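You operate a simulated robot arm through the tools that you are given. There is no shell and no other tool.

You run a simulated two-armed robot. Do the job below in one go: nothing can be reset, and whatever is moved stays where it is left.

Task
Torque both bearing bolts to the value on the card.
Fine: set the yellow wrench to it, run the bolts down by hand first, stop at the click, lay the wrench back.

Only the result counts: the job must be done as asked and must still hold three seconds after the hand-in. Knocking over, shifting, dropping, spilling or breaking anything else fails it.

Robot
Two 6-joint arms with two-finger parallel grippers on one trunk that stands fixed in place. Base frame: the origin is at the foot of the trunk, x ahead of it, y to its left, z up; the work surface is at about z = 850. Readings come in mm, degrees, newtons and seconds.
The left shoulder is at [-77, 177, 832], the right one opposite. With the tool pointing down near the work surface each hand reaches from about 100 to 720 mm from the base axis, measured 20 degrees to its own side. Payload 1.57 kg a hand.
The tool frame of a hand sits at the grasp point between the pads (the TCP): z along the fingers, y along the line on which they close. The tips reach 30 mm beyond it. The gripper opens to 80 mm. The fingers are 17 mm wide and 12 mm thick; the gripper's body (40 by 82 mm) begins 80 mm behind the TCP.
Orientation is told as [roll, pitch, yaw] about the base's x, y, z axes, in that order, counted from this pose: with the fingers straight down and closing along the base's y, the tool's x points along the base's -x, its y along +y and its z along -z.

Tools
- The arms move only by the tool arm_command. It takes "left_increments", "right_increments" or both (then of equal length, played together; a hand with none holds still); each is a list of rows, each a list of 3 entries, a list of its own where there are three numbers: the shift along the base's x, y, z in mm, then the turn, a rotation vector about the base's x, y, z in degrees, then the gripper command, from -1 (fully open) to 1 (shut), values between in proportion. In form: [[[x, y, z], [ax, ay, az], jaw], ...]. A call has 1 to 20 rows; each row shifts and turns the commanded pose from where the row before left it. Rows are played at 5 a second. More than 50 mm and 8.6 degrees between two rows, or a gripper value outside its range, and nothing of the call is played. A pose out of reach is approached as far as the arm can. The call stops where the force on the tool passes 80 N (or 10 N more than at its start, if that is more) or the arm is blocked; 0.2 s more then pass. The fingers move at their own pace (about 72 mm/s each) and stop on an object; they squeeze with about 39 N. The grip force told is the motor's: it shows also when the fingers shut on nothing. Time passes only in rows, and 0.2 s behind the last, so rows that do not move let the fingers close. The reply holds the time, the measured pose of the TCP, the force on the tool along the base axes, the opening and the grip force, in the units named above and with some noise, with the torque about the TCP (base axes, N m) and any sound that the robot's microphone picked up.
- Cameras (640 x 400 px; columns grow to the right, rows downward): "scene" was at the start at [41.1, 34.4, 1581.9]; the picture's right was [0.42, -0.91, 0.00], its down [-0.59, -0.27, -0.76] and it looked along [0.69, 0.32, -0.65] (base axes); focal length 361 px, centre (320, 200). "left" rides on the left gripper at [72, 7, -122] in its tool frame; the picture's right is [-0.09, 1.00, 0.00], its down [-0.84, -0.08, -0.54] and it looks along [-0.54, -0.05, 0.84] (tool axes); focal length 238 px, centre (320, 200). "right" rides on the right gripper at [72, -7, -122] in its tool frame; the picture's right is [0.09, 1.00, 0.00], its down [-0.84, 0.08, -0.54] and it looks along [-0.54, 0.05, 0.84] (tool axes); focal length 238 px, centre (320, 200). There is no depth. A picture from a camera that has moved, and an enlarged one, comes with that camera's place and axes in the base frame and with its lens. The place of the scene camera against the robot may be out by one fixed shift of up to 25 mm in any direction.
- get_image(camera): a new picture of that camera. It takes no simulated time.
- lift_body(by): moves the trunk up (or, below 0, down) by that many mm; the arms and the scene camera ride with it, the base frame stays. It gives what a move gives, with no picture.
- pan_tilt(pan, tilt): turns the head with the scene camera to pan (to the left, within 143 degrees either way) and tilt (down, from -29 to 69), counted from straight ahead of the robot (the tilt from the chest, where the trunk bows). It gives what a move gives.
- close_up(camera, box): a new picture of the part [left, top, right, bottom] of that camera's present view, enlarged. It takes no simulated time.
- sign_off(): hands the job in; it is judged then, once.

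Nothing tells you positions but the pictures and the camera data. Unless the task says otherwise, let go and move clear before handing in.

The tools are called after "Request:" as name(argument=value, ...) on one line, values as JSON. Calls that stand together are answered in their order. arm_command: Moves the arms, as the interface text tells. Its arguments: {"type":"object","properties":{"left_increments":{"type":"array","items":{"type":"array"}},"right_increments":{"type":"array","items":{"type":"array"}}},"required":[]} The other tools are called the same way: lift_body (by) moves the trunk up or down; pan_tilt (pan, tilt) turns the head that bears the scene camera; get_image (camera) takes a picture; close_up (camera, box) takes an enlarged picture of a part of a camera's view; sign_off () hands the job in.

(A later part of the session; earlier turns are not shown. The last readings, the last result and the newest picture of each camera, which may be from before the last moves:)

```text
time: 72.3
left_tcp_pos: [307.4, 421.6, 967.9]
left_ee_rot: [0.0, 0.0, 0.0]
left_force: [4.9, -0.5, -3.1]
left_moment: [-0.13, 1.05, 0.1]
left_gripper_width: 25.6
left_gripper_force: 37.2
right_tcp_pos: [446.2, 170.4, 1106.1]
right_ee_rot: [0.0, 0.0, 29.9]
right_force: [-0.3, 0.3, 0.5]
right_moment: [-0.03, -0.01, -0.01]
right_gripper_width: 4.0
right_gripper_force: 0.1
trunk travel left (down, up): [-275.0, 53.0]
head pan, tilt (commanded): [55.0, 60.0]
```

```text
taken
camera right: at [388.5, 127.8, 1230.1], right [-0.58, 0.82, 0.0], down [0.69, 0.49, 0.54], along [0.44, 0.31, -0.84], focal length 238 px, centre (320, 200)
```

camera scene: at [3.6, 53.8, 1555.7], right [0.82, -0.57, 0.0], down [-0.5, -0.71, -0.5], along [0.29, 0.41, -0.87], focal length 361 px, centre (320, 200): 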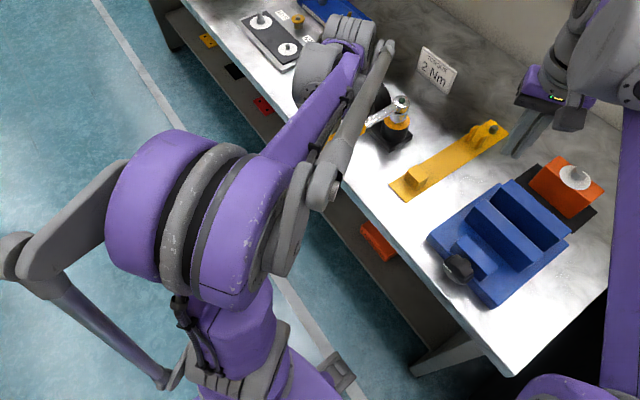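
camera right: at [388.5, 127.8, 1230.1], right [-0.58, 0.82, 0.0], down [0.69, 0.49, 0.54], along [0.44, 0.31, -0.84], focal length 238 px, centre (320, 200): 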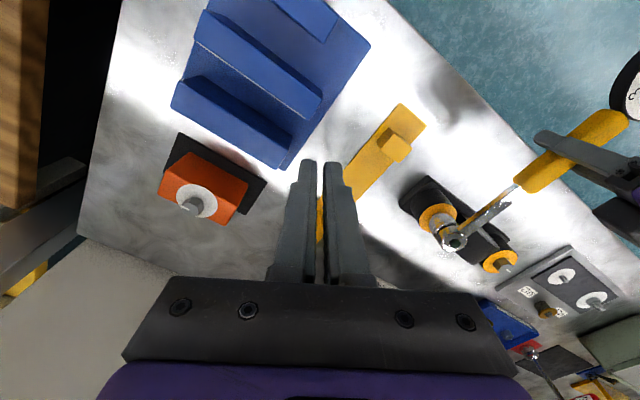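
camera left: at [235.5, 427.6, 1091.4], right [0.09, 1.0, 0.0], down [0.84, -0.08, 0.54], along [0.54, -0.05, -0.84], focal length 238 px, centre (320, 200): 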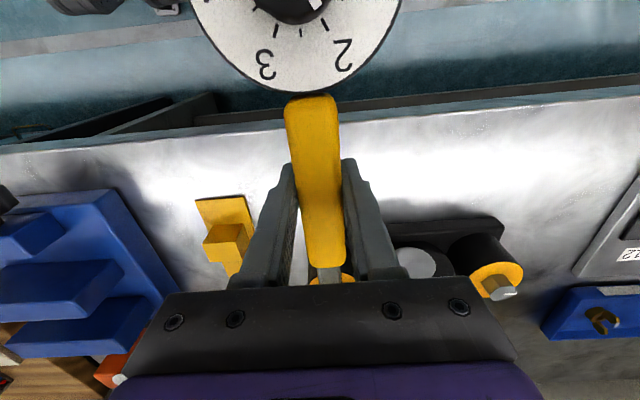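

The wrench is in fact engaged: the socket on the hex acts like a cantilever, so my last millimetre of press gave that force, and nothing else is touching. I'll ease to a neutral height, then start turning clockwise about the bolt axis in very small steps.

Request:
arm_command(left_increments=[[[0, 0, -0.6], [0, 0, 0], 1], [[0, 0, 0], [0, 0, 0], 1]])

Request:
close_up(camera="right", box=[410, 190, 510, 270])

Request:
close_up(camera="scene", box=[340, 70, 430, 160])

```text
time: 72.9
left_tcp_pos: [306.2, 420.5, 968.5]
left_ee_rot: [0.0, 0.1, 0.1]
left_force: [5.6, 0.9, 6.8]
left_moment: [-0.2, 0.15, 0.14]
left_gripper_width: 26.1
left_gripper_force: 36.6
right_tcp_pos: [446.5, 168.7, 1106.7]
right_ee_rot: [-0.1, 0.0, 30.1]
right_force: [0.0, 0.3, 0.7]
right_moment: [-0.01, 0.0, -0.01]
right_gripper_width: 4.1
right_gripper_force: 0.1
trunk travel left (down, up): [-275.0, 53.0]
head pan, tilt (commanded): [55.0, 60.0]
```

```text
5.00 times, centred on (460, 230) of right
camera zoom: at [388.1, 127.3, 1230.5], right [-0.58, 0.82, 0.0], down [0.69, 0.49, 0.54], along [0.44, 0.31, -0.84], focal length 1192 px, centre (-380, 50)
```

zoom: 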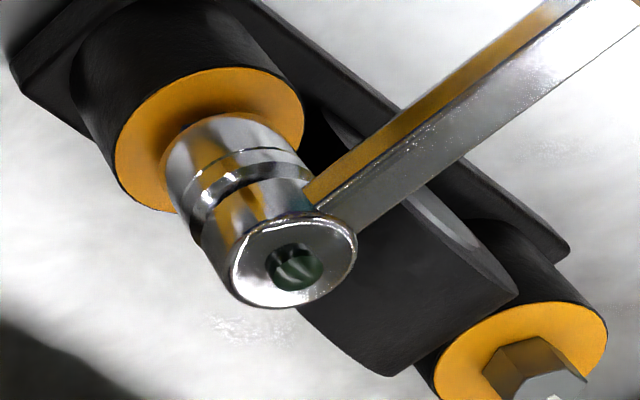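

```text
4.44 times, centred on (385, 115) of scene
camera zoom: at [2.9, 53.3, 1555.8], right [0.82, -0.57, 0.0], down [-0.5, -0.71, -0.5], along [0.29, 0.41, -0.87], focal length 1604 px, centre (31, 578)
```

zoom: 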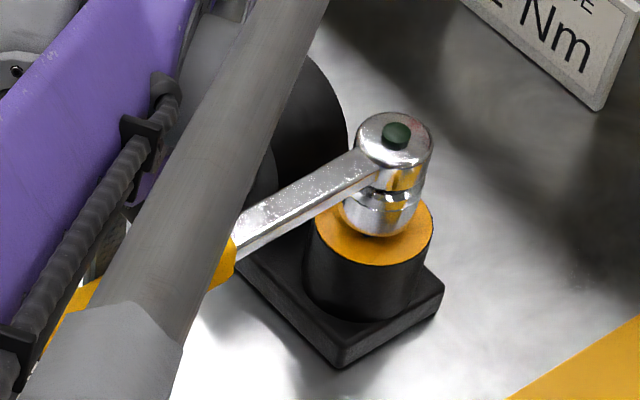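

Request:
arm_command(left_increments=[[[0.03, 5.69, 0], [0, 0, -2], 1], [[0, 0, 0], [0, 0, 0], 1]])

```text
time: 73.5
left_tcp_pos: [306.8, 427.1, 968.9]
left_ee_rot: [-0.1, 0.0, -2.0]
left_force: [3.9, -0.9, 0.5]
left_moment: [0.01, 0.29, -0.03]
left_gripper_width: 25.7
left_gripper_force: 36.7
right_tcp_pos: [446.1, 169.0, 1106.0]
right_ee_rot: [0.0, 0.0, 30.0]
right_force: [-0.1, 0.8, -0.3]
right_moment: [-0.01, 0.01, -0.01]
right_gripper_width: 3.9
right_gripper_force: 0.1
trunk travel left (down, up): [-275.0, 53.0]
head pan, tilt (commanded): [55.0, 60.0]
```

Request:
arm_command(left_increments=[[[0.23, 5.69, 0], [0, 0, -2], 1], [[0, 0, 0], [0, 0, 0], 1]])

```text
time: 74.1
left_tcp_pos: [308.1, 432.0, 967.5]
left_ee_rot: [0.1, 0.0, -4.0]
left_force: [1.3, -1.9, -2.2]
left_moment: [0.01, 0.31, -0.1]
left_gripper_width: 25.9
left_gripper_force: 37.3
right_tcp_pos: [446.3, 167.6, 1106.9]
right_ee_rot: [0.2, -0.1, 30.0]
right_force: [0.2, -0.3, 0.7]
right_moment: [-0.01, -0.02, 0.0]
right_gripper_width: 4.0
right_gripper_force: 0.0
trunk travel left (down, up): [-275.0, 53.0]
head pan, tilt (commanded): [55.0, 60.0]
```

Request:
arm_command(left_increments=[[[0.43, 5.67, 0], [0, 0, -2], 1], [[0, 0, 0], [0, 0, 0], 1]])

Request:
close_up(camera="right", box=[410, 190, 510, 270])

```text
time: 74.7
left_tcp_pos: [307.9, 438.7, 967.4]
left_ee_rot: [0.0, 0.0, -6.0]
left_force: [-0.1, -2.3, -2.1]
left_moment: [-0.02, 0.39, -0.08]
left_gripper_width: 25.9
left_gripper_force: 36.6
right_tcp_pos: [446.9, 168.9, 1108.7]
right_ee_rot: [0.0, -0.1, 30.0]
right_force: [-0.4, 0.2, 0.0]
right_moment: [-0.02, 0.01, 0.02]
right_gripper_width: 4.1
right_gripper_force: 0.1
trunk travel left (down, up): [-275.0, 53.0]
head pan, tilt (commanded): [55.0, 60.0]
```

```text
5.00 times, centred on (460, 230) of right
camera zoom: at [387.6, 127.4, 1230.5], right [-0.58, 0.82, 0.0], down [0.69, 0.49, 0.54], along [0.44, 0.31, -0.84], focal length 1192 px, centre (-380, 50)
```

zoom: 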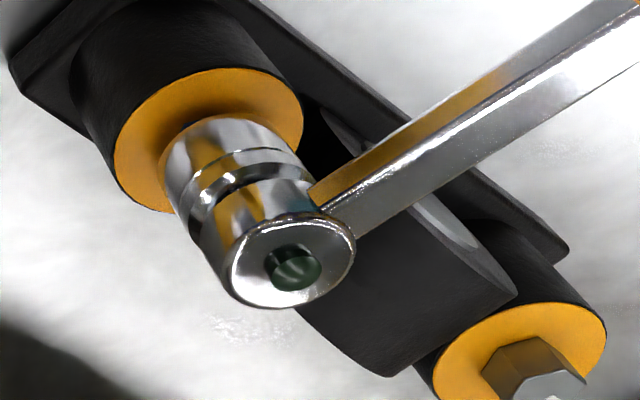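

Request:
arm_command(left_increments=[[[0.62, 5.66, 0], [0, 0, -2], 1], [[0, 0, 0], [0, 0, 0], 1]])

```text
time: 75.3
left_tcp_pos: [308.4, 444.4, 967.6]
left_ee_rot: [0.0, 0.0, -8.0]
left_force: [0.5, -3.3, -1.9]
left_moment: [0.04, 0.42, -0.18]
left_gripper_width: 25.9
left_gripper_force: 36.9
right_tcp_pos: [446.3, 168.8, 1106.4]
right_ee_rot: [0.0, 0.0, 30.0]
right_force: [0.7, 0.4, 0.3]
right_moment: [0.05, 0.01, 0.0]
right_gripper_width: 3.7
right_gripper_force: 0.0
trunk travel left (down, up): [-275.0, 53.0]
head pan, tilt (commanded): [55.0, 60.0]
```

Request:
arm_command(left_increments=[[[0.82, 5.63, 0], [0, 0, -2], 1], [[0, 0, 0], [0, 0, 0], 1]])

```text
time: 75.9
left_tcp_pos: [309.4, 450.4, 968.1]
left_ee_rot: [0.0, 0.0, -10.0]
left_force: [0.4, -4.5, -2.3]
left_moment: [0.02, 0.28, -0.21]
left_gripper_width: 25.8
left_gripper_force: 37.2
right_tcp_pos: [446.7, 168.7, 1107.8]
right_ee_rot: [-0.1, -0.1, 30.0]
right_force: [0.2, 0.7, 0.0]
right_moment: [-0.02, 0.0, -0.01]
right_gripper_width: 4.1
right_gripper_force: 0.1
trunk travel left (down, up): [-275.0, 53.0]
head pan, tilt (commanded): [55.0, 60.0]
```

Request:
arm_command(left_increments=[[[1.02, 5.6, 0], [0, 0, -2], 1], [[0, 0, 0], [0, 0, 0], 1]])

```text
time: 76.5
left_tcp_pos: [310.3, 455.5, 966.7]
left_ee_rot: [0.0, 0.0, -12.0]
left_force: [2.1, -5.3, -8.6]
left_moment: [0.16, 0.72, -0.18]
left_gripper_width: 25.7
left_gripper_force: 37.2
right_tcp_pos: [446.1, 169.3, 1107.6]
right_ee_rot: [0.0, 0.0, 30.0]
right_force: [0.2, 0.2, 0.2]
right_moment: [-0.02, 0.0, -0.02]
right_gripper_width: 3.9
right_gripper_force: 0.1
trunk travel left (down, up): [-275.0, 53.0]
head pan, tilt (commanded): [55.0, 60.0]
```

Request:
arm_command(left_increments=[[[1.21, 5.56, -0.3], [0, 0, -2], 1], [[0, 0, 0], [0, 0, 0], 1]])

```text
time: 77.1
left_tcp_pos: [312.6, 461.7, 967.7]
left_ee_rot: [0.0, 0.0, -14.0]
left_force: [3.3, -3.9, -3.0]
left_moment: [-0.07, 0.0, 0.16]
left_gripper_width: 25.8
left_gripper_force: 37.0
right_tcp_pos: [447.1, 168.1, 1107.6]
right_ee_rot: [0.0, 0.0, 30.0]
right_force: [-0.1, 1.1, -0.9]
right_moment: [0.0, -0.01, 0.01]
right_gripper_width: 3.9
right_gripper_force: 0.1
trunk travel left (down, up): [-275.0, 53.0]
head pan, tilt (commanded): [55.0, 60.0]
```

The torque is building slowly, at about 0.65 Nm after 14° by my force balance. I'll keep turning in small steps.

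Request:
arm_command(left_increments=[[[1.41, 5.51, 0], [0, 0, -2], 1], [[1.6, 5.46, 0], [0, 0, -2], 1], [[0, 0, 0], [0, 0, 0], 1]])

Request:
close_up(camera="right", box=[410, 180, 510, 270])

```text
time: 77.9
left_tcp_pos: [314.4, 472.4, 969.3]
left_ee_rot: [0.1, 0.0, -18.0]
left_force: [5.2, -5.0, -6.4]
left_moment: [0.1, 0.27, 0.16]
left_gripper_width: 25.7
left_gripper_force: 37.0
right_tcp_pos: [447.2, 168.1, 1108.3]
right_ee_rot: [0.0, 0.0, 30.0]
right_force: [0.7, -0.4, 0.0]
right_moment: [0.01, 0.0, -0.02]
right_gripper_width: 4.0
right_gripper_force: 0.0
trunk travel left (down, up): [-275.0, 53.0]
head pan, tilt (commanded): [55.0, 60.0]
```

```text
4.44 times, centred on (460, 225) of right
camera zoom: at [388.5, 127.4, 1230.2], right [-0.58, 0.82, 0.0], down [0.69, 0.49, 0.54], along [0.44, 0.31, -0.84], focal length 1059 px, centre (-302, 89)
```

zoom: 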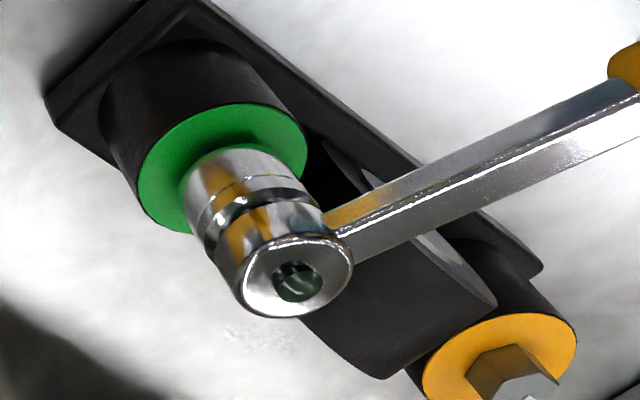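

The disc has turned green but no click has been reported yet. I'll advance in half-degree steps, listening for the click and watching the disc.

Request:
arm_command(left_increments=[[[0.43, 1.36, 0], [0, 0, -0.5], 1], [[0, 0, 0], [0, 0, 0], 1]])

Request:
close_up(camera="right", box=[410, 180, 510, 270])

```text
time: 78.5
left_tcp_pos: [314.6, 474.1, 967.5]
left_ee_rot: [0.0, -0.1, -18.4]
left_force: [6.9, -4.2, -4.1]
left_moment: [-0.07, -0.1, 0.36]
left_gripper_width: 26.0
left_gripper_force: 37.2
right_tcp_pos: [446.4, 168.3, 1106.8]
right_ee_rot: [0.1, 0.0, 30.0]
right_force: [0.5, 0.5, -0.4]
right_moment: [-0.05, 0.02, 0.01]
right_gripper_width: 4.1
right_gripper_force: 0.0
trunk travel left (down, up): [-275.0, 53.0]
head pan, tilt (commanded): [55.0, 60.0]
```

```text
4.44 times, centred on (460, 225) of right
camera zoom: at [388.6, 127.3, 1230.2], right [-0.58, 0.82, 0.0], down [0.69, 0.49, 0.54], along [0.44, 0.31, -0.84], focal length 1059 px, centre (-302, 89)
```

zoom: 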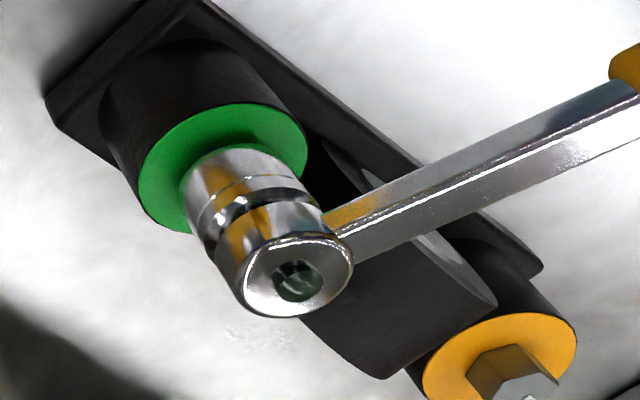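

Request:
arm_command(left_increments=[[[0.8, 1.25, 0], [0, 0, -0.5], 1], [[0, 0, 0], [0, 0, 0], 1]])

Request:
close_up(camera="right", box=[410, 180, 510, 270])

```text
time: 79.1
left_tcp_pos: [316.1, 473.7, 967.4]
left_ee_rot: [0.0, 0.0, -19.0]
left_force: [4.6, -5.8, -4.1]
left_moment: [-0.1, -0.24, 0.21]
left_gripper_width: 25.7
left_gripper_force: 37.4
right_tcp_pos: [447.7, 168.3, 1107.3]
right_ee_rot: [0.1, -0.1, 30.0]
right_force: [0.1, 0.5, 0.4]
right_moment: [-0.01, -0.02, 0.01]
right_gripper_width: 4.3
right_gripper_force: 0.0
trunk travel left (down, up): [-275.0, 53.0]
head pan, tilt (commanded): [55.0, 60.0]
```

```text
4.44 times, centred on (460, 225) of right
camera zoom: at [388.3, 127.1, 1230.3], right [-0.58, 0.82, 0.0], down [0.69, 0.49, 0.54], along [0.44, 0.31, -0.84], focal length 1059 px, centre (-302, 89)
```

zoom: 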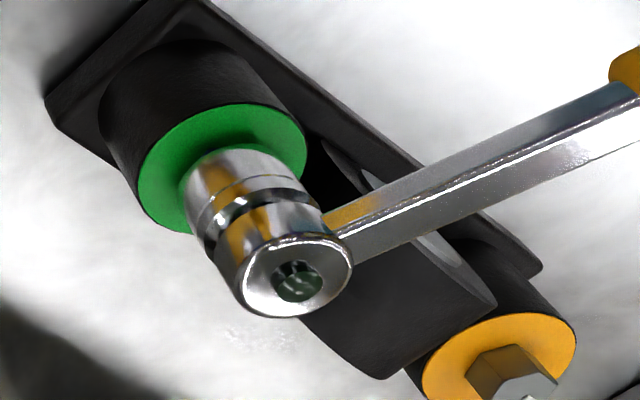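

Request:
arm_command(left_increments=[[[0.46, 1.35, 0], [0, 0, -0.5], 1], [[0.46, 1.35, 0], [0, 0, -0.5], 1], [[0, 0, 0], [0, 0, 0], 1]])

Request:
close_up(camera="right", box=[410, 180, 510, 270])

```text
time: 79.9
left_tcp_pos: [318.2, 476.9, 968.0]
left_ee_rot: [0.0, 0.0, -19.9]
left_force: [2.6, -5.4, -2.5]
left_moment: [-0.1, -0.16, 0.24]
left_gripper_width: 25.8
left_gripper_force: 37.7
right_tcp_pos: [446.4, 169.3, 1106.8]
right_ee_rot: [0.0, 0.1, 30.0]
right_force: [0.9, -0.1, 0.2]
right_moment: [0.02, 0.03, -0.01]
right_gripper_width: 3.8
right_gripper_force: 0.1
trunk travel left (down, up): [-275.0, 53.0]
head pan, tilt (commanded): [55.0, 60.0]
```

```text
4.44 times, centred on (460, 225) of right
camera zoom: at [388.1, 127.2, 1230.4], right [-0.58, 0.82, 0.0], down [0.69, 0.49, 0.54], along [0.44, 0.31, -0.84], focal length 1059 px, centre (-302, 89)
```

zoom: 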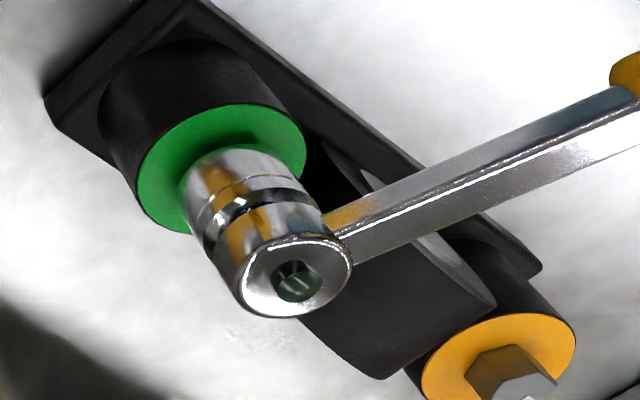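

No click yet and the sensor torque is only about 0.9 Nm, so I'll keep creeping forward with checks at every degree.

Request:
arm_command(left_increments=[[[0.48, 1.34, 0], [0, 0, -0.5], 1], [[0.48, 1.34, 0], [0, 0, -0.5], 1], [[0, 0, 0], [0, 0, 0], 1]])

Request:
close_up(camera="right", box=[410, 180, 510, 270])

```text
time: 80.7
left_tcp_pos: [318.5, 479.5, 968.2]
left_ee_rot: [-0.1, 0.1, -21.0]
left_force: [0.3, -2.1, 3.1]
left_moment: [-0.25, -0.44, 0.58]
left_gripper_width: 25.7
left_gripper_force: 37.5
right_tcp_pos: [446.4, 168.4, 1105.8]
right_ee_rot: [0.0, 0.0, 29.9]
right_force: [0.3, 0.1, 0.4]
right_moment: [0.01, 0.0, -0.01]
right_gripper_width: 4.0
right_gripper_force: 0.0
trunk travel left (down, up): [-275.0, 53.0]
head pan, tilt (commanded): [55.0, 60.0]
```

```text
4.44 times, centred on (460, 225) of right
camera zoom: at [387.6, 127.1, 1230.6], right [-0.58, 0.82, 0.0], down [0.69, 0.49, 0.54], along [0.44, 0.31, -0.84], focal length 1059 px, centre (-302, 89)
```

zoom: 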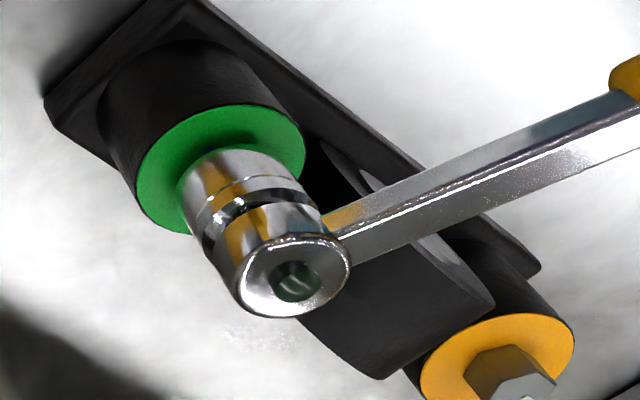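

Request:
close_up(camera="right", box=[440, 120, 640, 260])

Request:
close_up(camera="left", box=[190, 0, 450, 290])

```text
2.86 times, centred on (540, 190) of right
camera zoom: at [387.6, 127.1, 1230.6], right [-0.58, 0.82, 0.0], down [0.69, 0.49, 0.54], along [0.44, 0.31, -0.84], focal length 681 px, centre (-309, 229)
```

zoom: 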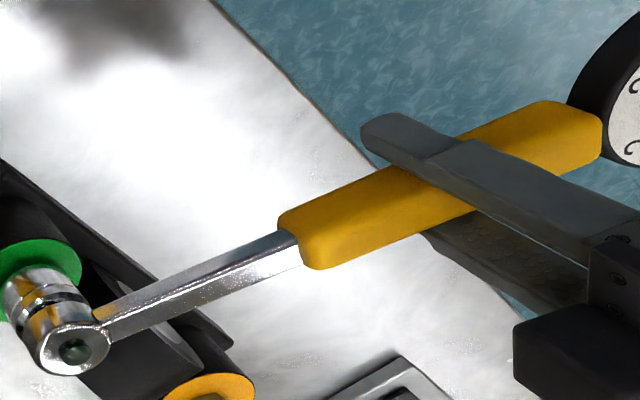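

```text
1.38 times, centred on (320, 145) of left
camera zoom: at [252.9, 511.2, 1090.8], right [0.44, 0.9, 0.0], down [0.75, -0.37, 0.54], along [0.49, -0.24, -0.84], focal length 329 px, centre (320, 276)
```

zoom: 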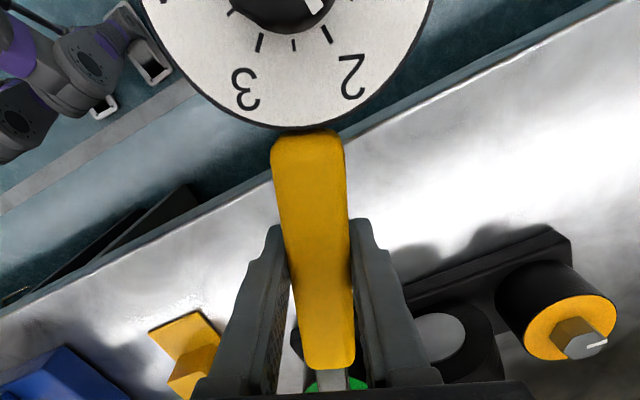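

The wrench is turning with the hand, and torque is rising only about 0.045 Nm per degree, so 2 Nm should come much later. The green onset fell somewhere between 6° and 18°, so I'll continue with checks each step.

Request:
arm_command(left_increments=[[[1.01, 2.66, 0], [0, 0, -1], 1], [[1.06, 2.64, 0], [0, 0, -1], 1], [[0, 0, 0], [0, 0, 0], 1]])

Request:
close_up(camera="right", box=[410, 180, 510, 270])

```text
time: 81.5
left_tcp_pos: [320.1, 484.7, 967.1]
left_ee_rot: [-0.1, 0.2, -23.1]
left_force: [0.4, -3.4, -2.6]
left_moment: [0.12, 0.2, 0.36]
left_gripper_width: 25.7
left_gripper_force: 37.2
right_tcp_pos: [446.3, 169.2, 1107.2]
right_ee_rot: [-0.1, 0.0, 30.0]
right_force: [0.1, -0.5, 0.4]
right_moment: [0.02, -0.02, 0.02]
right_gripper_width: 4.0
right_gripper_force: 0.0
trunk travel left (down, up): [-275.0, 53.0]
head pan, tilt (commanded): [55.0, 60.0]
```

```text
4.44 times, centred on (460, 225) of right
camera zoom: at [387.7, 127.2, 1230.4], right [-0.58, 0.82, 0.0], down [0.69, 0.49, 0.54], along [0.44, 0.31, -0.84], focal length 1059 px, centre (-302, 89)
```

zoom: 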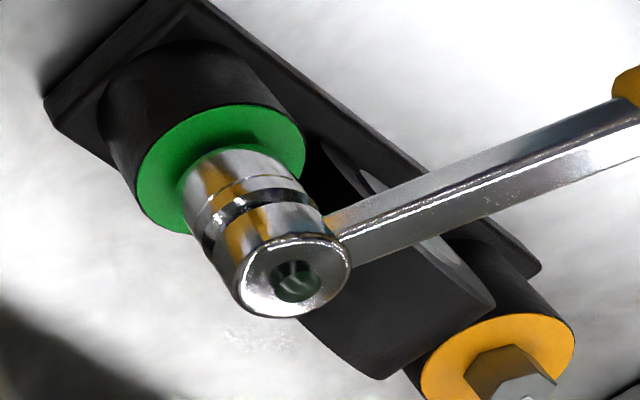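

Request:
arm_command(left_increments=[[[0.55, 1.31, 0], [0, 0, -0.5], 1], [[0.56, 1.31, 0], [0, 0, -0.5], 1], [[0, 0, 0], [0, 0, 0], 1]])

Request:
close_up(camera="right", box=[410, 180, 510, 270])

```text
time: 82.3
left_tcp_pos: [320.4, 487.5, 966.7]
left_ee_rot: [0.0, 0.0, -24.0]
left_force: [-2.0, -3.7, -3.7]
left_moment: [0.13, 0.44, 0.48]
left_gripper_width: 25.5
left_gripper_force: 37.1
right_tcp_pos: [445.4, 169.5, 1107.0]
right_ee_rot: [-0.1, -0.1, 30.0]
right_force: [-0.3, -0.2, 0.8]
right_moment: [0.02, 0.01, 0.01]
right_gripper_width: 4.0
right_gripper_force: 0.1
trunk travel left (down, up): [-275.0, 53.0]
head pan, tilt (commanded): [55.0, 60.0]
```

```text
4.44 times, centred on (460, 225) of right
camera zoom: at [387.7, 127.3, 1230.5], right [-0.58, 0.82, 0.0], down [0.69, 0.49, 0.54], along [0.44, 0.31, -0.84], focal length 1059 px, centre (-302, 89)
```

zoom: 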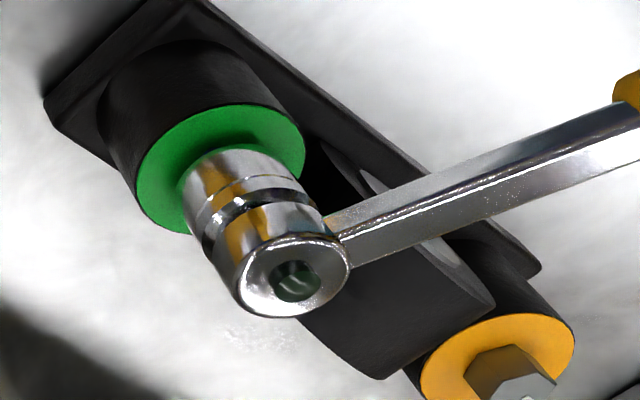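

Request:
arm_command(left_increments=[[[0.57, 1.3, 0], [0, 0, -0.5], 1], [[0.58, 1.3, 0], [0, 0, -0.5], 1], [[0, 0, 0], [0, 0, 0], 1]])

Request:
close_up(camera="right", box=[410, 180, 510, 270])

```text
time: 83.1
left_tcp_pos: [322.6, 490.0, 966.7]
left_ee_rot: [-0.1, 0.1, -25.0]
left_force: [-3.8, -4.9, -4.7]
left_moment: [0.13, 0.38, 0.18]
left_gripper_width: 25.5
left_gripper_force: 37.1
right_tcp_pos: [445.6, 168.5, 1107.7]
right_ee_rot: [-0.1, 0.0, 30.0]
right_force: [-0.1, 0.2, 0.3]
right_moment: [0.0, 0.01, -0.01]
right_gripper_width: 4.3
right_gripper_force: 0.0
trunk travel left (down, up): [-275.0, 53.0]
head pan, tilt (commanded): [55.0, 60.0]
```

```text
4.44 times, centred on (460, 225) of right
camera zoom: at [387.4, 127.2, 1230.6], right [-0.58, 0.82, 0.0], down [0.69, 0.49, 0.54], along [0.44, 0.31, -0.84], focal length 1059 px, centre (-302, 89)
```

zoom: 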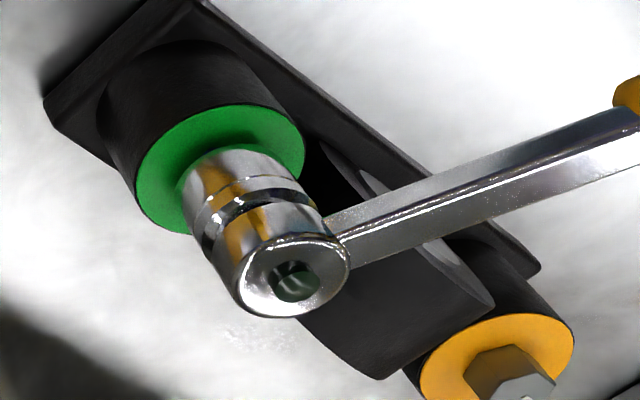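

Request:
arm_command(left_increments=[[[0.59, 1.29, 0], [0, 0, -0.5], 1], [[0.6, 1.29, 0], [0, 0, -0.5], 1], [[0, 0, 0], [0, 0, 0], 1]])

Request:
close_up(camera="right", box=[410, 180, 510, 270])

```text
time: 83.9
left_tcp_pos: [324.3, 491.8, 967.7]
left_ee_rot: [0.0, 0.0, -26.0]
left_force: [-1.9, -9.8, -13.5]
left_moment: [0.36, 0.76, -0.15]
left_gripper_width: 25.9
left_gripper_force: 37.3
right_tcp_pos: [446.8, 167.8, 1106.7]
right_ee_rot: [0.0, -0.1, 30.0]
right_force: [0.4, -0.2, -0.3]
right_moment: [0.03, -0.02, 0.01]
right_gripper_width: 4.3
right_gripper_force: 0.1
trunk travel left (down, up): [-275.0, 53.0]
head pan, tilt (commanded): [55.0, 60.0]
```

```text
4.44 times, centred on (460, 225) of right
camera zoom: at [388.1, 127.3, 1230.3], right [-0.58, 0.82, 0.0], down [0.69, 0.49, 0.54], along [0.44, 0.31, -0.84], focal length 1059 px, centre (-302, 89)
```

zoom: 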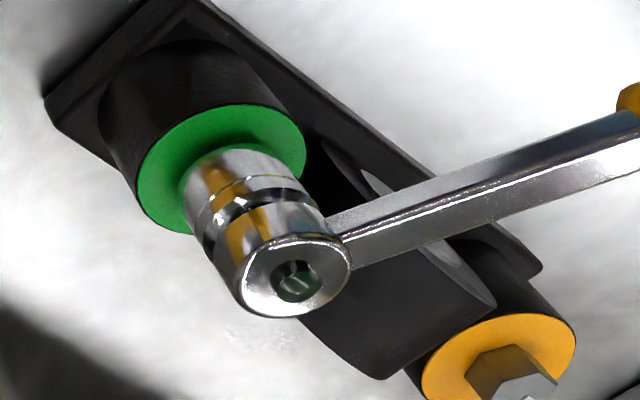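

Torque is now climbing properly, at about 1.4 Nm. From here I'll take half-degree steps and relieve the downward pull slightly.

Request:
arm_command(left_increments=[[[0.61, 1.28, -0.3], [0, 0, -0.5], 1], [[0, 0, 0], [0, 0, 0], 1]])

Request:
close_up(camera="right", box=[410, 180, 510, 270])

```text
time: 84.5
left_tcp_pos: [323.2, 494.2, 968.5]
left_ee_rot: [0.0, 0.0, -26.5]
left_force: [-0.9, -10.5, -13.6]
left_moment: [0.19, 0.48, -0.17]
left_gripper_width: 25.5
left_gripper_force: 36.8
right_tcp_pos: [445.4, 169.3, 1108.5]
right_ee_rot: [0.0, 0.1, 30.0]
right_force: [-0.6, 0.4, -0.4]
right_moment: [0.0, 0.0, -0.01]
right_gripper_width: 4.0
right_gripper_force: 0.0
trunk travel left (down, up): [-275.0, 53.0]
head pan, tilt (commanded): [55.0, 60.0]
```

```text
4.44 times, centred on (460, 225) of right
camera zoom: at [388.1, 127.2, 1230.3], right [-0.58, 0.82, 0.0], down [0.69, 0.49, 0.54], along [0.44, 0.31, -0.84], focal length 1059 px, centre (-302, 89)
```

zoom: 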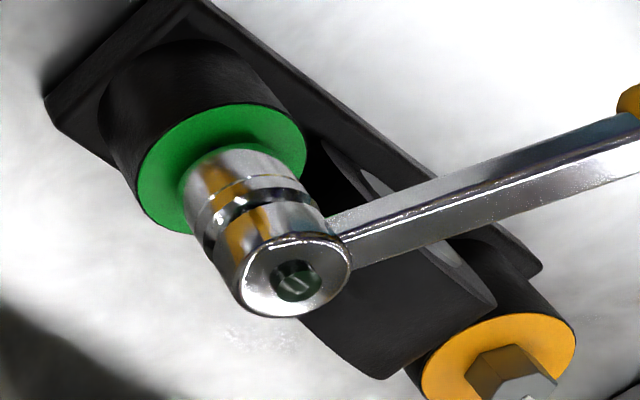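

Request:
arm_command(left_increments=[[[0.62, 1.28, -0.4], [0, 0, -0.5], 1], [[0, 0, 0], [0, 0, 0], 1]])

Request:
close_up(camera="right", box=[410, 180, 510, 270])

```text
time: 85.1
left_tcp_pos: [324.9, 494.6, 967.7]
left_ee_rot: [0.0, 0.0, -26.9]
left_force: [2.7, -8.5, -5.6]
left_moment: [-0.33, -0.24, 0.25]
left_gripper_width: 25.9
left_gripper_force: 36.7
right_tcp_pos: [446.6, 168.4, 1108.1]
right_ee_rot: [0.0, 0.0, 30.0]
right_force: [0.3, -0.7, -0.2]
right_moment: [-0.03, -0.02, 0.03]
right_gripper_width: 4.0
right_gripper_force: 0.1
trunk travel left (down, up): [-275.0, 53.0]
head pan, tilt (commanded): [55.0, 60.0]
```

```text
4.44 times, centred on (460, 225) of right
camera zoom: at [388.1, 127.0, 1230.5], right [-0.58, 0.82, 0.0], down [0.69, 0.49, 0.54], along [0.44, 0.31, -0.84], focal length 1059 px, centre (-302, 89)
```

zoom: 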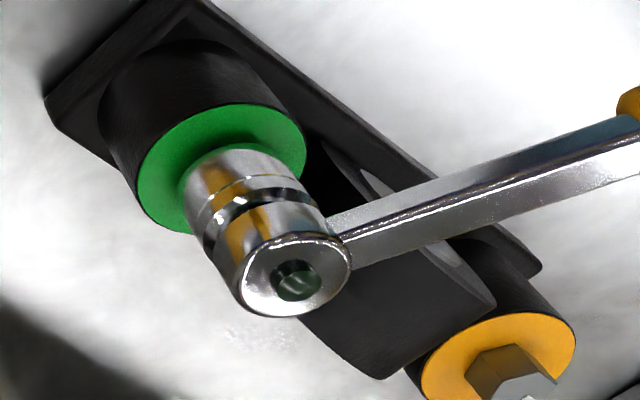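

Request:
arm_command(left_increments=[[[0.85, 1.17, 0], [0, 0, -0.5], 1], [[0, 0, 0], [0, 0, 0], 1]])

Request:
close_up(camera="right", box=[410, 180, 510, 270])

```text
time: 85.7
left_tcp_pos: [325.9, 496.0, 967.2]
left_ee_rot: [0.0, 0.0, -27.5]
left_force: [3.3, -4.9, 3.2]
left_moment: [-0.57, -1.03, 0.55]
left_gripper_width: 25.6
left_gripper_force: 37.2
right_tcp_pos: [446.1, 167.6, 1106.9]
right_ee_rot: [-0.1, 0.0, 30.0]
right_force: [-1.0, 0.1, 0.7]
right_moment: [-0.04, 0.0, -0.03]
right_gripper_width: 4.3
right_gripper_force: 0.0
trunk travel left (down, up): [-275.0, 53.0]
head pan, tilt (commanded): [55.0, 60.0]
```

```text
4.44 times, centred on (460, 225) of right
camera zoom: at [387.8, 126.8, 1230.6], right [-0.58, 0.82, 0.0], down [0.69, 0.49, 0.54], along [0.44, 0.31, -0.84], focal length 1059 px, centre (-302, 89)
```

zoom: 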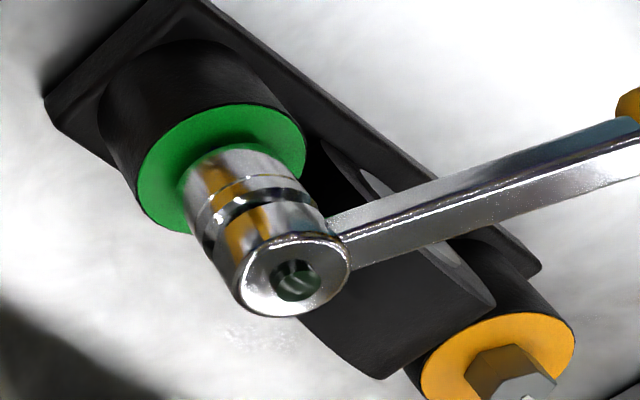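

Request:
close_up(camera="right", box=[440, 120, 640, 260])

Request:
close_up(camera="left", box=[190, 0, 450, 290])

Request:
get_image(camera="scene")

```text
2.86 times, centred on (540, 190) of right
camera zoom: at [387.8, 126.8, 1230.6], right [-0.58, 0.82, 0.0], down [0.69, 0.49, 0.54], along [0.44, 0.31, -0.84], focal length 681 px, centre (-309, 229)
```

zoom: 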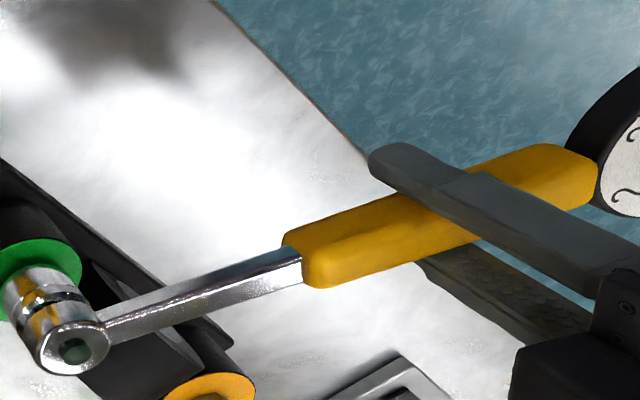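

```text
1.38 times, centred on (320, 145) of left
camera zoom: at [264.3, 535.3, 1090.7], right [0.54, 0.84, 0.0], down [0.71, -0.45, 0.54], along [0.46, -0.29, -0.84], focal length 329 px, centre (320, 276)
```

zoom: 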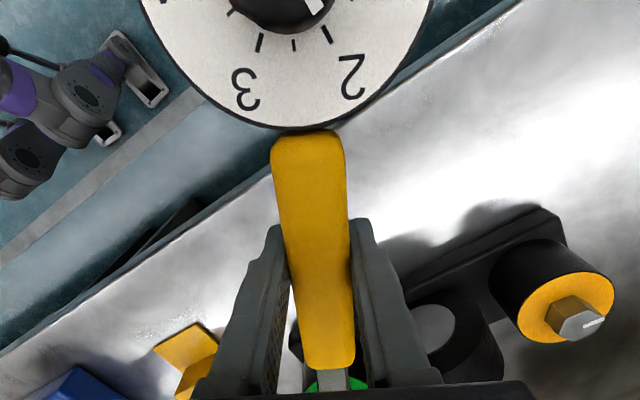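

```text
taken
camera scene: at [2.6, 52.6, 1555.8], right [0.82, -0.57, 0.0], down [-0.5, -0.71, -0.5], along [0.29, 0.41, -0.87], focal length 361 px, centre (320, 200)
```

scene: 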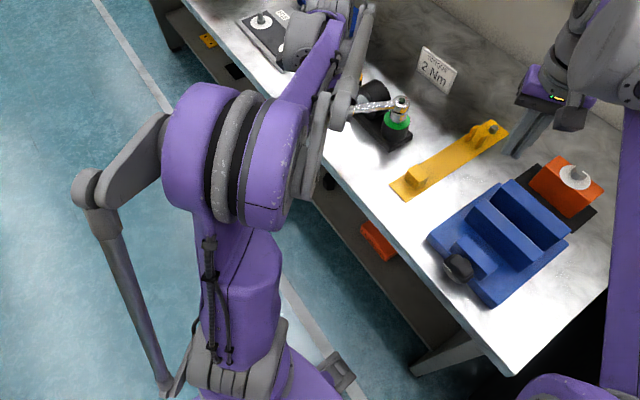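

The wrench is following the hand rigidly. I'll continue in small steps.

Request:
arm_command(left_increments=[[[0.78, 1.2, 0.3], [0, 0, -0.5], 1], [[0.7, 1.24, 0], [0, 0, -0.5], 1], [[0, 0, 0], [0, 0, 0], 1]])

Request:
close_up(camera="right", box=[410, 180, 510, 270])

```text
time: 86.5
left_tcp_pos: [326.4, 498.6, 968.6]
left_ee_rot: [0.0, 0.0, -28.5]
left_force: [-1.3, -8.0, -2.7]
left_moment: [-0.01, -0.19, 0.24]
left_gripper_width: 26.0
left_gripper_force: 37.3
right_tcp_pos: [446.0, 168.0, 1106.6]
right_ee_rot: [0.0, 0.1, 30.1]
right_force: [-0.1, 0.4, 0.9]
right_moment: [-0.01, 0.01, 0.0]
right_gripper_width: 3.5
right_gripper_force: 0.1
trunk travel left (down, up): [-275.0, 53.0]
head pan, tilt (commanded): [55.0, 60.0]
```

```text
4.44 times, centred on (460, 225) of right
camera zoom: at [387.6, 126.7, 1230.5], right [-0.58, 0.82, 0.0], down [0.69, 0.49, 0.54], along [0.44, 0.31, -0.84], focal length 1059 px, centre (-302, 89)
```

zoom: 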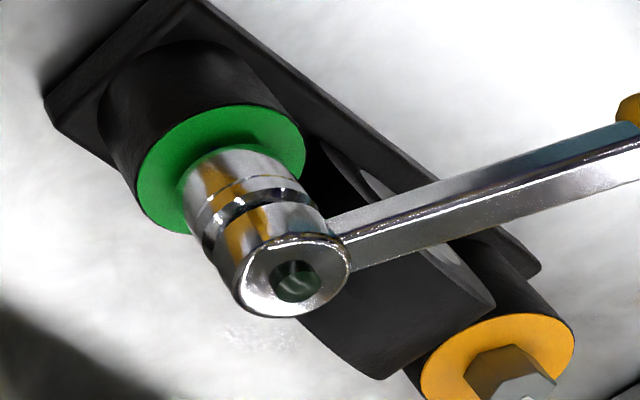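

Request:
arm_command(left_increments=[[[0.67, 1.26, 0], [0, 0, -0.5], 1], [[0.68, 1.25, 0], [0, 0, -0.5], 1], [[0, 0, 0], [0, 0, 0], 1]])

Request:
close_up(camera="right", box=[410, 180, 510, 270])

```text
time: 87.3
left_tcp_pos: [328.7, 501.8, 966.9]
left_ee_rot: [0.0, 0.1, -29.5]
left_force: [-5.3, -7.1, -7.8]
left_moment: [0.33, 0.6, 0.08]
left_gripper_width: 25.9
left_gripper_force: 37.0
right_tcp_pos: [446.9, 168.6, 1107.1]
right_ee_rot: [0.0, 0.0, 30.0]
right_force: [0.7, -0.3, -0.5]
right_moment: [-0.01, -0.02, -0.02]
right_gripper_width: 4.0
right_gripper_force: 0.0
trunk travel left (down, up): [-275.0, 53.0]
head pan, tilt (commanded): [55.0, 60.0]
```

```text
4.44 times, centred on (460, 225) of right
camera zoom: at [387.4, 127.2, 1230.5], right [-0.58, 0.82, 0.0], down [0.69, 0.49, 0.54], along [0.44, 0.31, -0.84], focal length 1059 px, centre (-302, 89)
```

zoom: 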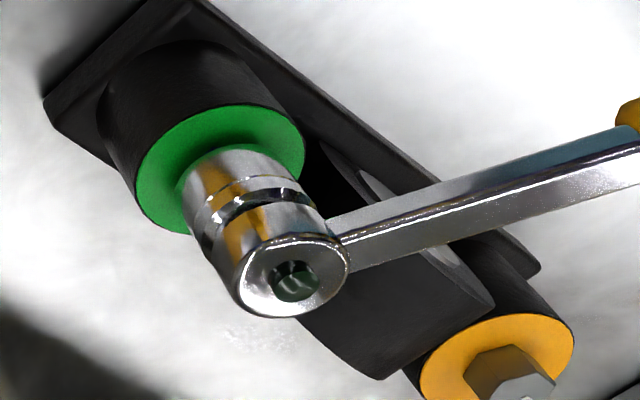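

Request:
arm_command(left_increments=[[[0.69, 1.25, -0.1], [0, 0, -0.5], 1], [[0.7, 1.24, 0], [0, 0, -0.5], 1], [[0, 0, 0], [0, 0, 0], 1]])

Request:
close_up(camera="right", box=[410, 180, 510, 270])

```text
time: 88.1
left_tcp_pos: [329.9, 504.1, 966.8]
left_ee_rot: [0.0, -0.1, -30.5]
left_force: [-4.6, -7.1, -7.2]
left_moment: [0.2, 0.57, 0.0]
left_gripper_width: 25.7
left_gripper_force: 36.7
right_tcp_pos: [445.9, 168.3, 1107.4]
right_ee_rot: [0.0, -0.1, 30.0]
right_force: [0.5, -0.6, -0.4]
right_moment: [0.01, -0.05, 0.0]
right_gripper_width: 4.1
right_gripper_force: 0.0
trunk travel left (down, up): [-275.0, 53.0]
head pan, tilt (commanded): [55.0, 60.0]
```

```text
4.44 times, centred on (460, 225) of right
camera zoom: at [387.3, 127.1, 1230.6], right [-0.58, 0.82, 0.0], down [0.69, 0.49, 0.54], along [0.44, 0.31, -0.84], focal length 1059 px, centre (-302, 89)
```

zoom: 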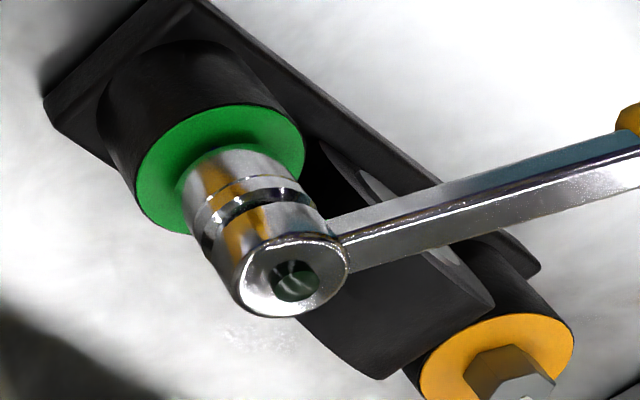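

Request:
arm_command(left_increments=[[[0.71, 1.23, -0.1], [0, 0, -0.5], 1], [[0.73, 1.22, 0], [0, 0, -0.5], 1], [[0, 0, 0], [0, 0, 0], 1]])

Request:
close_up(camera="right", box=[410, 180, 510, 270])

```text
time: 88.9
left_tcp_pos: [330.4, 507.2, 968.5]
left_ee_rot: [0.1, -0.1, -31.4]
left_force: [-3.1, -6.9, -2.7]
left_moment: [-0.16, -0.05, 0.47]
left_gripper_width: 25.9
left_gripper_force: 37.1
right_tcp_pos: [445.9, 168.5, 1107.0]
right_ee_rot: [-0.1, -0.2, 30.0]
right_force: [-0.2, -0.3, 0.1]
right_moment: [0.01, -0.01, 0.01]
right_gripper_width: 4.2
right_gripper_force: 0.0
trunk travel left (down, up): [-275.0, 53.0]
head pan, tilt (commanded): [55.0, 60.0]
```

```text
4.44 times, centred on (460, 225) of right
camera zoom: at [387.4, 127.0, 1230.7], right [-0.58, 0.82, 0.0], down [0.69, 0.49, 0.54], along [0.44, 0.31, -0.84], focal length 1059 px, centre (-302, 89)
```

zoom: 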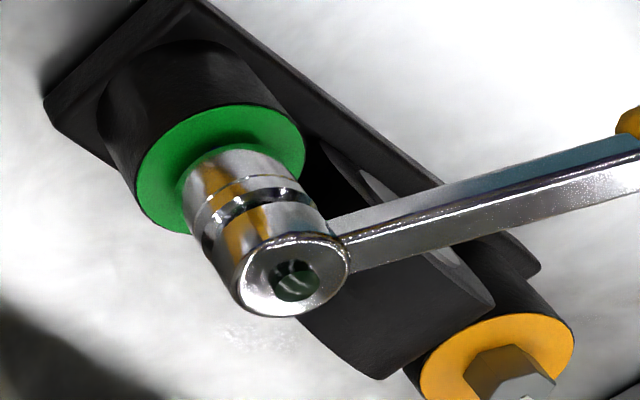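

About 1.7 Nm now, so I'll take single half-degree steps.

Request:
arm_command(left_increments=[[[0.73, 1.22, 0], [0, 0, -0.5], 1], [[0, 0, 0], [0, 0, 0], 1]])

Request:
close_up(camera="right", box=[410, 180, 510, 270])

```text
time: 89.5
left_tcp_pos: [331.8, 508.1, 967.6]
left_ee_rot: [0.0, 0.0, -31.8]
left_force: [-2.6, -4.5, 0.6]
left_moment: [-0.21, -0.31, 0.64]
left_gripper_width: 26.0
left_gripper_force: 37.7
right_tcp_pos: [444.4, 169.2, 1107.7]
right_ee_rot: [-0.1, -0.1, 30.0]
right_force: [-0.9, 0.6, 0.5]
right_moment: [0.02, 0.03, 0.03]
right_gripper_width: 3.8
right_gripper_force: 0.1
trunk travel left (down, up): [-275.0, 53.0]
head pan, tilt (commanded): [55.0, 60.0]
```

```text
4.44 times, centred on (460, 225) of right
camera zoom: at [387.3, 127.1, 1230.7], right [-0.58, 0.82, 0.0], down [0.69, 0.49, 0.54], along [0.44, 0.31, -0.84], focal length 1059 px, centre (-302, 89)
```

zoom: 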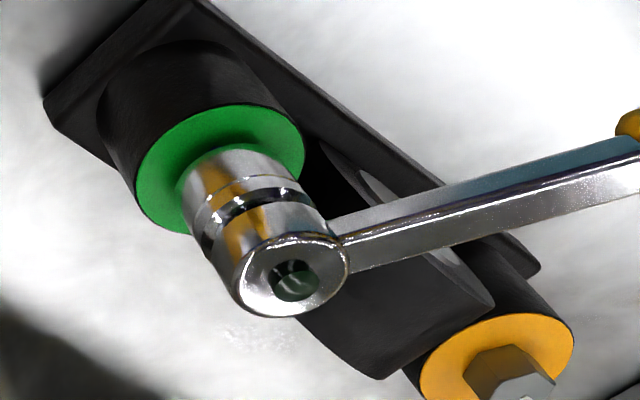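

Request:
arm_command(left_increments=[[[0.75, 1.21, 0], [0, 0, -0.4], 1], [[0.75, 1.21, 0], [0, 0, -0.4], 1], [[0, 0, 0], [0, 0, 0], 1]])

Request:
close_up(camera="right", box=[410, 180, 510, 270])

```text
time: 90.3
left_tcp_pos: [332.5, 508.4, 967.9]
left_ee_rot: [0.0, 0.1, -32.8]
left_force: [-5.1, -6.9, -4.9]
left_moment: [0.1, 0.09, 0.12]
left_gripper_width: 25.7
left_gripper_force: 37.1
right_tcp_pos: [445.4, 167.7, 1107.9]
right_ee_rot: [0.0, -0.1, 30.0]
right_force: [0.5, -0.2, -0.5]
right_moment: [-0.02, 0.0, 0.0]
right_gripper_width: 4.0
right_gripper_force: 0.1
trunk travel left (down, up): [-275.0, 53.0]
head pan, tilt (commanded): [55.0, 60.0]
```

```text
4.44 times, centred on (460, 225) of right
camera zoom: at [387.2, 127.0, 1230.6], right [-0.58, 0.82, 0.0], down [0.69, 0.49, 0.54], along [0.44, 0.31, -0.84], focal length 1059 px, centre (-302, 89)
```

zoom: 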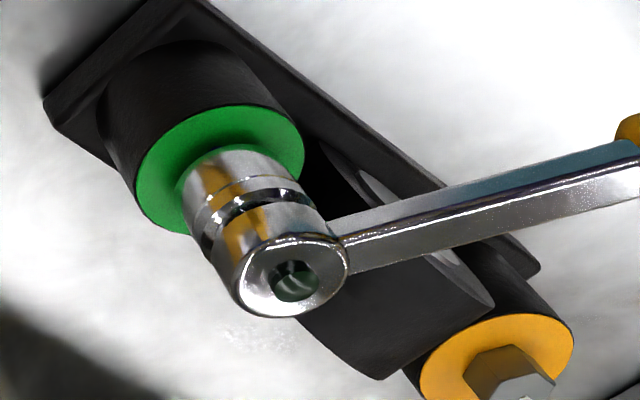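

Request:
arm_command(left_increments=[[[0.76, 1.2, 0], [0, 0, -0.5], 1], [[0.77, 1.19, 0], [0, 0, -0.5], 1], [[0, 0, 0], [0, 0, 0], 1]])

Request:
close_up(camera="right", box=[410, 180, 510, 270])

```text
time: 91.1
left_tcp_pos: [334.5, 512.3, 967.3]
left_ee_rot: [0.0, 0.1, -33.8]
left_force: [-5.3, -9.0, -5.9]
left_moment: [0.11, 0.33, -0.04]
left_gripper_width: 25.9
left_gripper_force: 36.8
right_tcp_pos: [444.2, 167.4, 1107.5]
right_ee_rot: [-0.1, -0.1, 29.9]
right_force: [-0.2, -0.5, -0.8]
right_moment: [0.0, -0.01, 0.03]
right_gripper_width: 4.3
right_gripper_force: 0.1
trunk travel left (down, up): [-275.0, 53.0]
head pan, tilt (commanded): [55.0, 60.0]
```

```text
4.44 times, centred on (460, 225) of right
camera zoom: at [387.3, 126.8, 1230.7], right [-0.58, 0.82, 0.0], down [0.69, 0.49, 0.54], along [0.44, 0.31, -0.84], focal length 1059 px, centre (-302, 89)
```

zoom: 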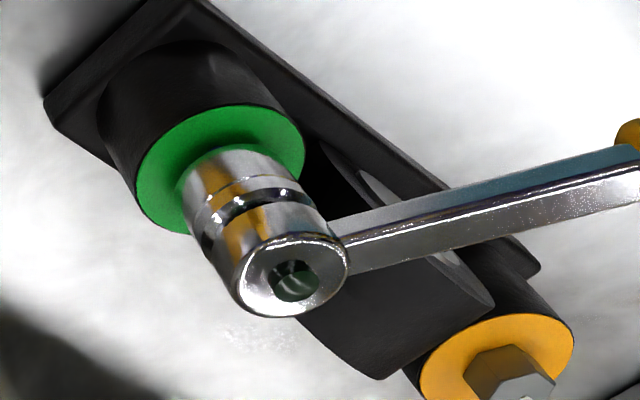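

Request:
arm_command(left_increments=[[[0.79, 1.19, 0], [0, 0, -0.5], 1], [[0.79, 1.18, 0], [0, 0, -0.5], 1], [[0, 0, 0], [0, 0, 0], 1]])

Request:
close_up(camera="right", box=[410, 180, 510, 270])

```text
time: 91.9
left_tcp_pos: [335.5, 514.4, 966.9]
left_ee_rot: [0.0, 0.0, -34.7]
left_force: [-5.3, -8.1, -3.7]
left_moment: [-0.08, 0.08, 0.21]
left_gripper_width: 26.0
left_gripper_force: 37.2
right_tcp_pos: [445.8, 168.2, 1107.5]
right_ee_rot: [0.0, -0.1, 30.0]
right_force: [-1.3, 0.6, -0.7]
right_moment: [0.0, -0.02, 0.02]
right_gripper_width: 4.1
right_gripper_force: 0.0
trunk travel left (down, up): [-275.0, 53.0]
head pan, tilt (commanded): [55.0, 60.0]
```

```text
4.44 times, centred on (460, 225) of right
camera zoom: at [387.2, 126.9, 1230.7], right [-0.58, 0.82, 0.0], down [0.69, 0.49, 0.54], along [0.44, 0.31, -0.84], focal length 1059 px, centre (-302, 89)
```

zoom: 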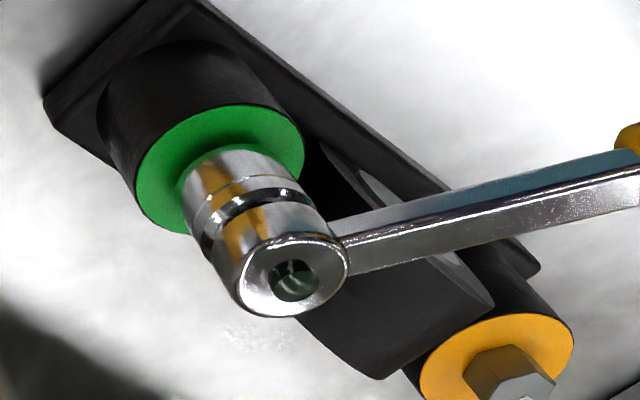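

About 1.8 Nm. I'll continue in single half-degree steps.

Request:
arm_command(left_increments=[[[0.8, 1.17, 0], [0, 0, -0.5], 1], [[0, 0, 0], [0, 0, 0], 1]])

Request:
close_up(camera="right", box=[410, 180, 510, 270])

```text
time: 92.5
left_tcp_pos: [335.8, 515.3, 967.9]
left_ee_rot: [0.1, 0.1, -35.2]
left_force: [-8.7, -8.5, -6.8]
left_moment: [0.09, 0.18, -0.1]
left_gripper_width: 26.0
left_gripper_force: 37.0
right_tcp_pos: [445.2, 168.1, 1106.6]
right_ee_rot: [0.0, -0.1, 30.0]
right_force: [-0.3, 0.4, -0.8]
right_moment: [-0.01, 0.0, -0.03]
right_gripper_width: 4.2
right_gripper_force: 0.0
trunk travel left (down, up): [-275.0, 53.0]
head pan, tilt (commanded): [55.0, 60.0]
```

```text
4.44 times, centred on (460, 225) of right
camera zoom: at [386.9, 127.0, 1230.7], right [-0.58, 0.82, 0.0], down [0.69, 0.49, 0.54], along [0.44, 0.31, -0.84], focal length 1059 px, centre (-302, 89)
```

zoom: 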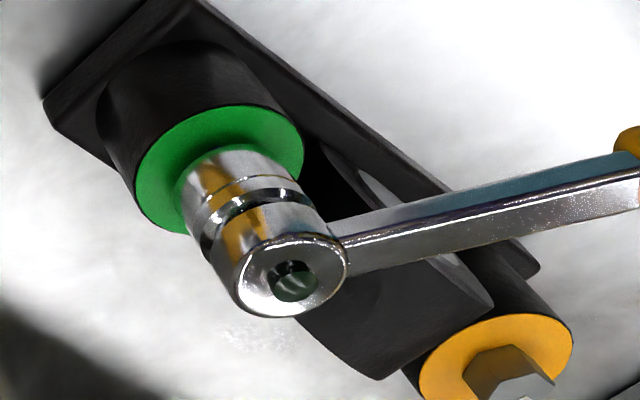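

Request:
arm_command(left_increments=[[[0.81, 1.16, 0], [0, 0, -0.5], 1], [[0, 0, 0], [0, 0, 0], 1]])

Request:
close_up(camera="right", box=[410, 180, 510, 270])

```text
time: 93.1
left_tcp_pos: [337.5, 515.9, 966.2]
left_ee_rot: [0.0, 0.0, -35.9]
left_force: [-7.6, -10.2, -11.4]
left_moment: [0.45, 0.6, -0.27]
left_gripper_width: 25.7
left_gripper_force: 36.9
right_tcp_pos: [445.9, 168.4, 1107.1]
right_ee_rot: [0.0, -0.1, 30.0]
right_force: [-0.2, 0.9, 1.0]
right_moment: [-0.01, 0.04, 0.02]
right_gripper_width: 4.2
right_gripper_force: 0.1
trunk travel left (down, up): [-275.0, 53.0]
head pan, tilt (commanded): [55.0, 60.0]
```

```text
4.44 times, centred on (460, 225) of right
camera zoom: at [387.3, 127.1, 1230.6], right [-0.58, 0.82, 0.0], down [0.69, 0.49, 0.54], along [0.44, 0.31, -0.84], focal length 1059 px, centre (-302, 89)
```

zoom: 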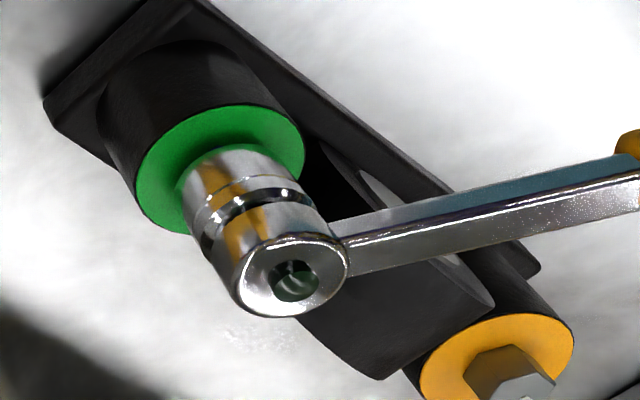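

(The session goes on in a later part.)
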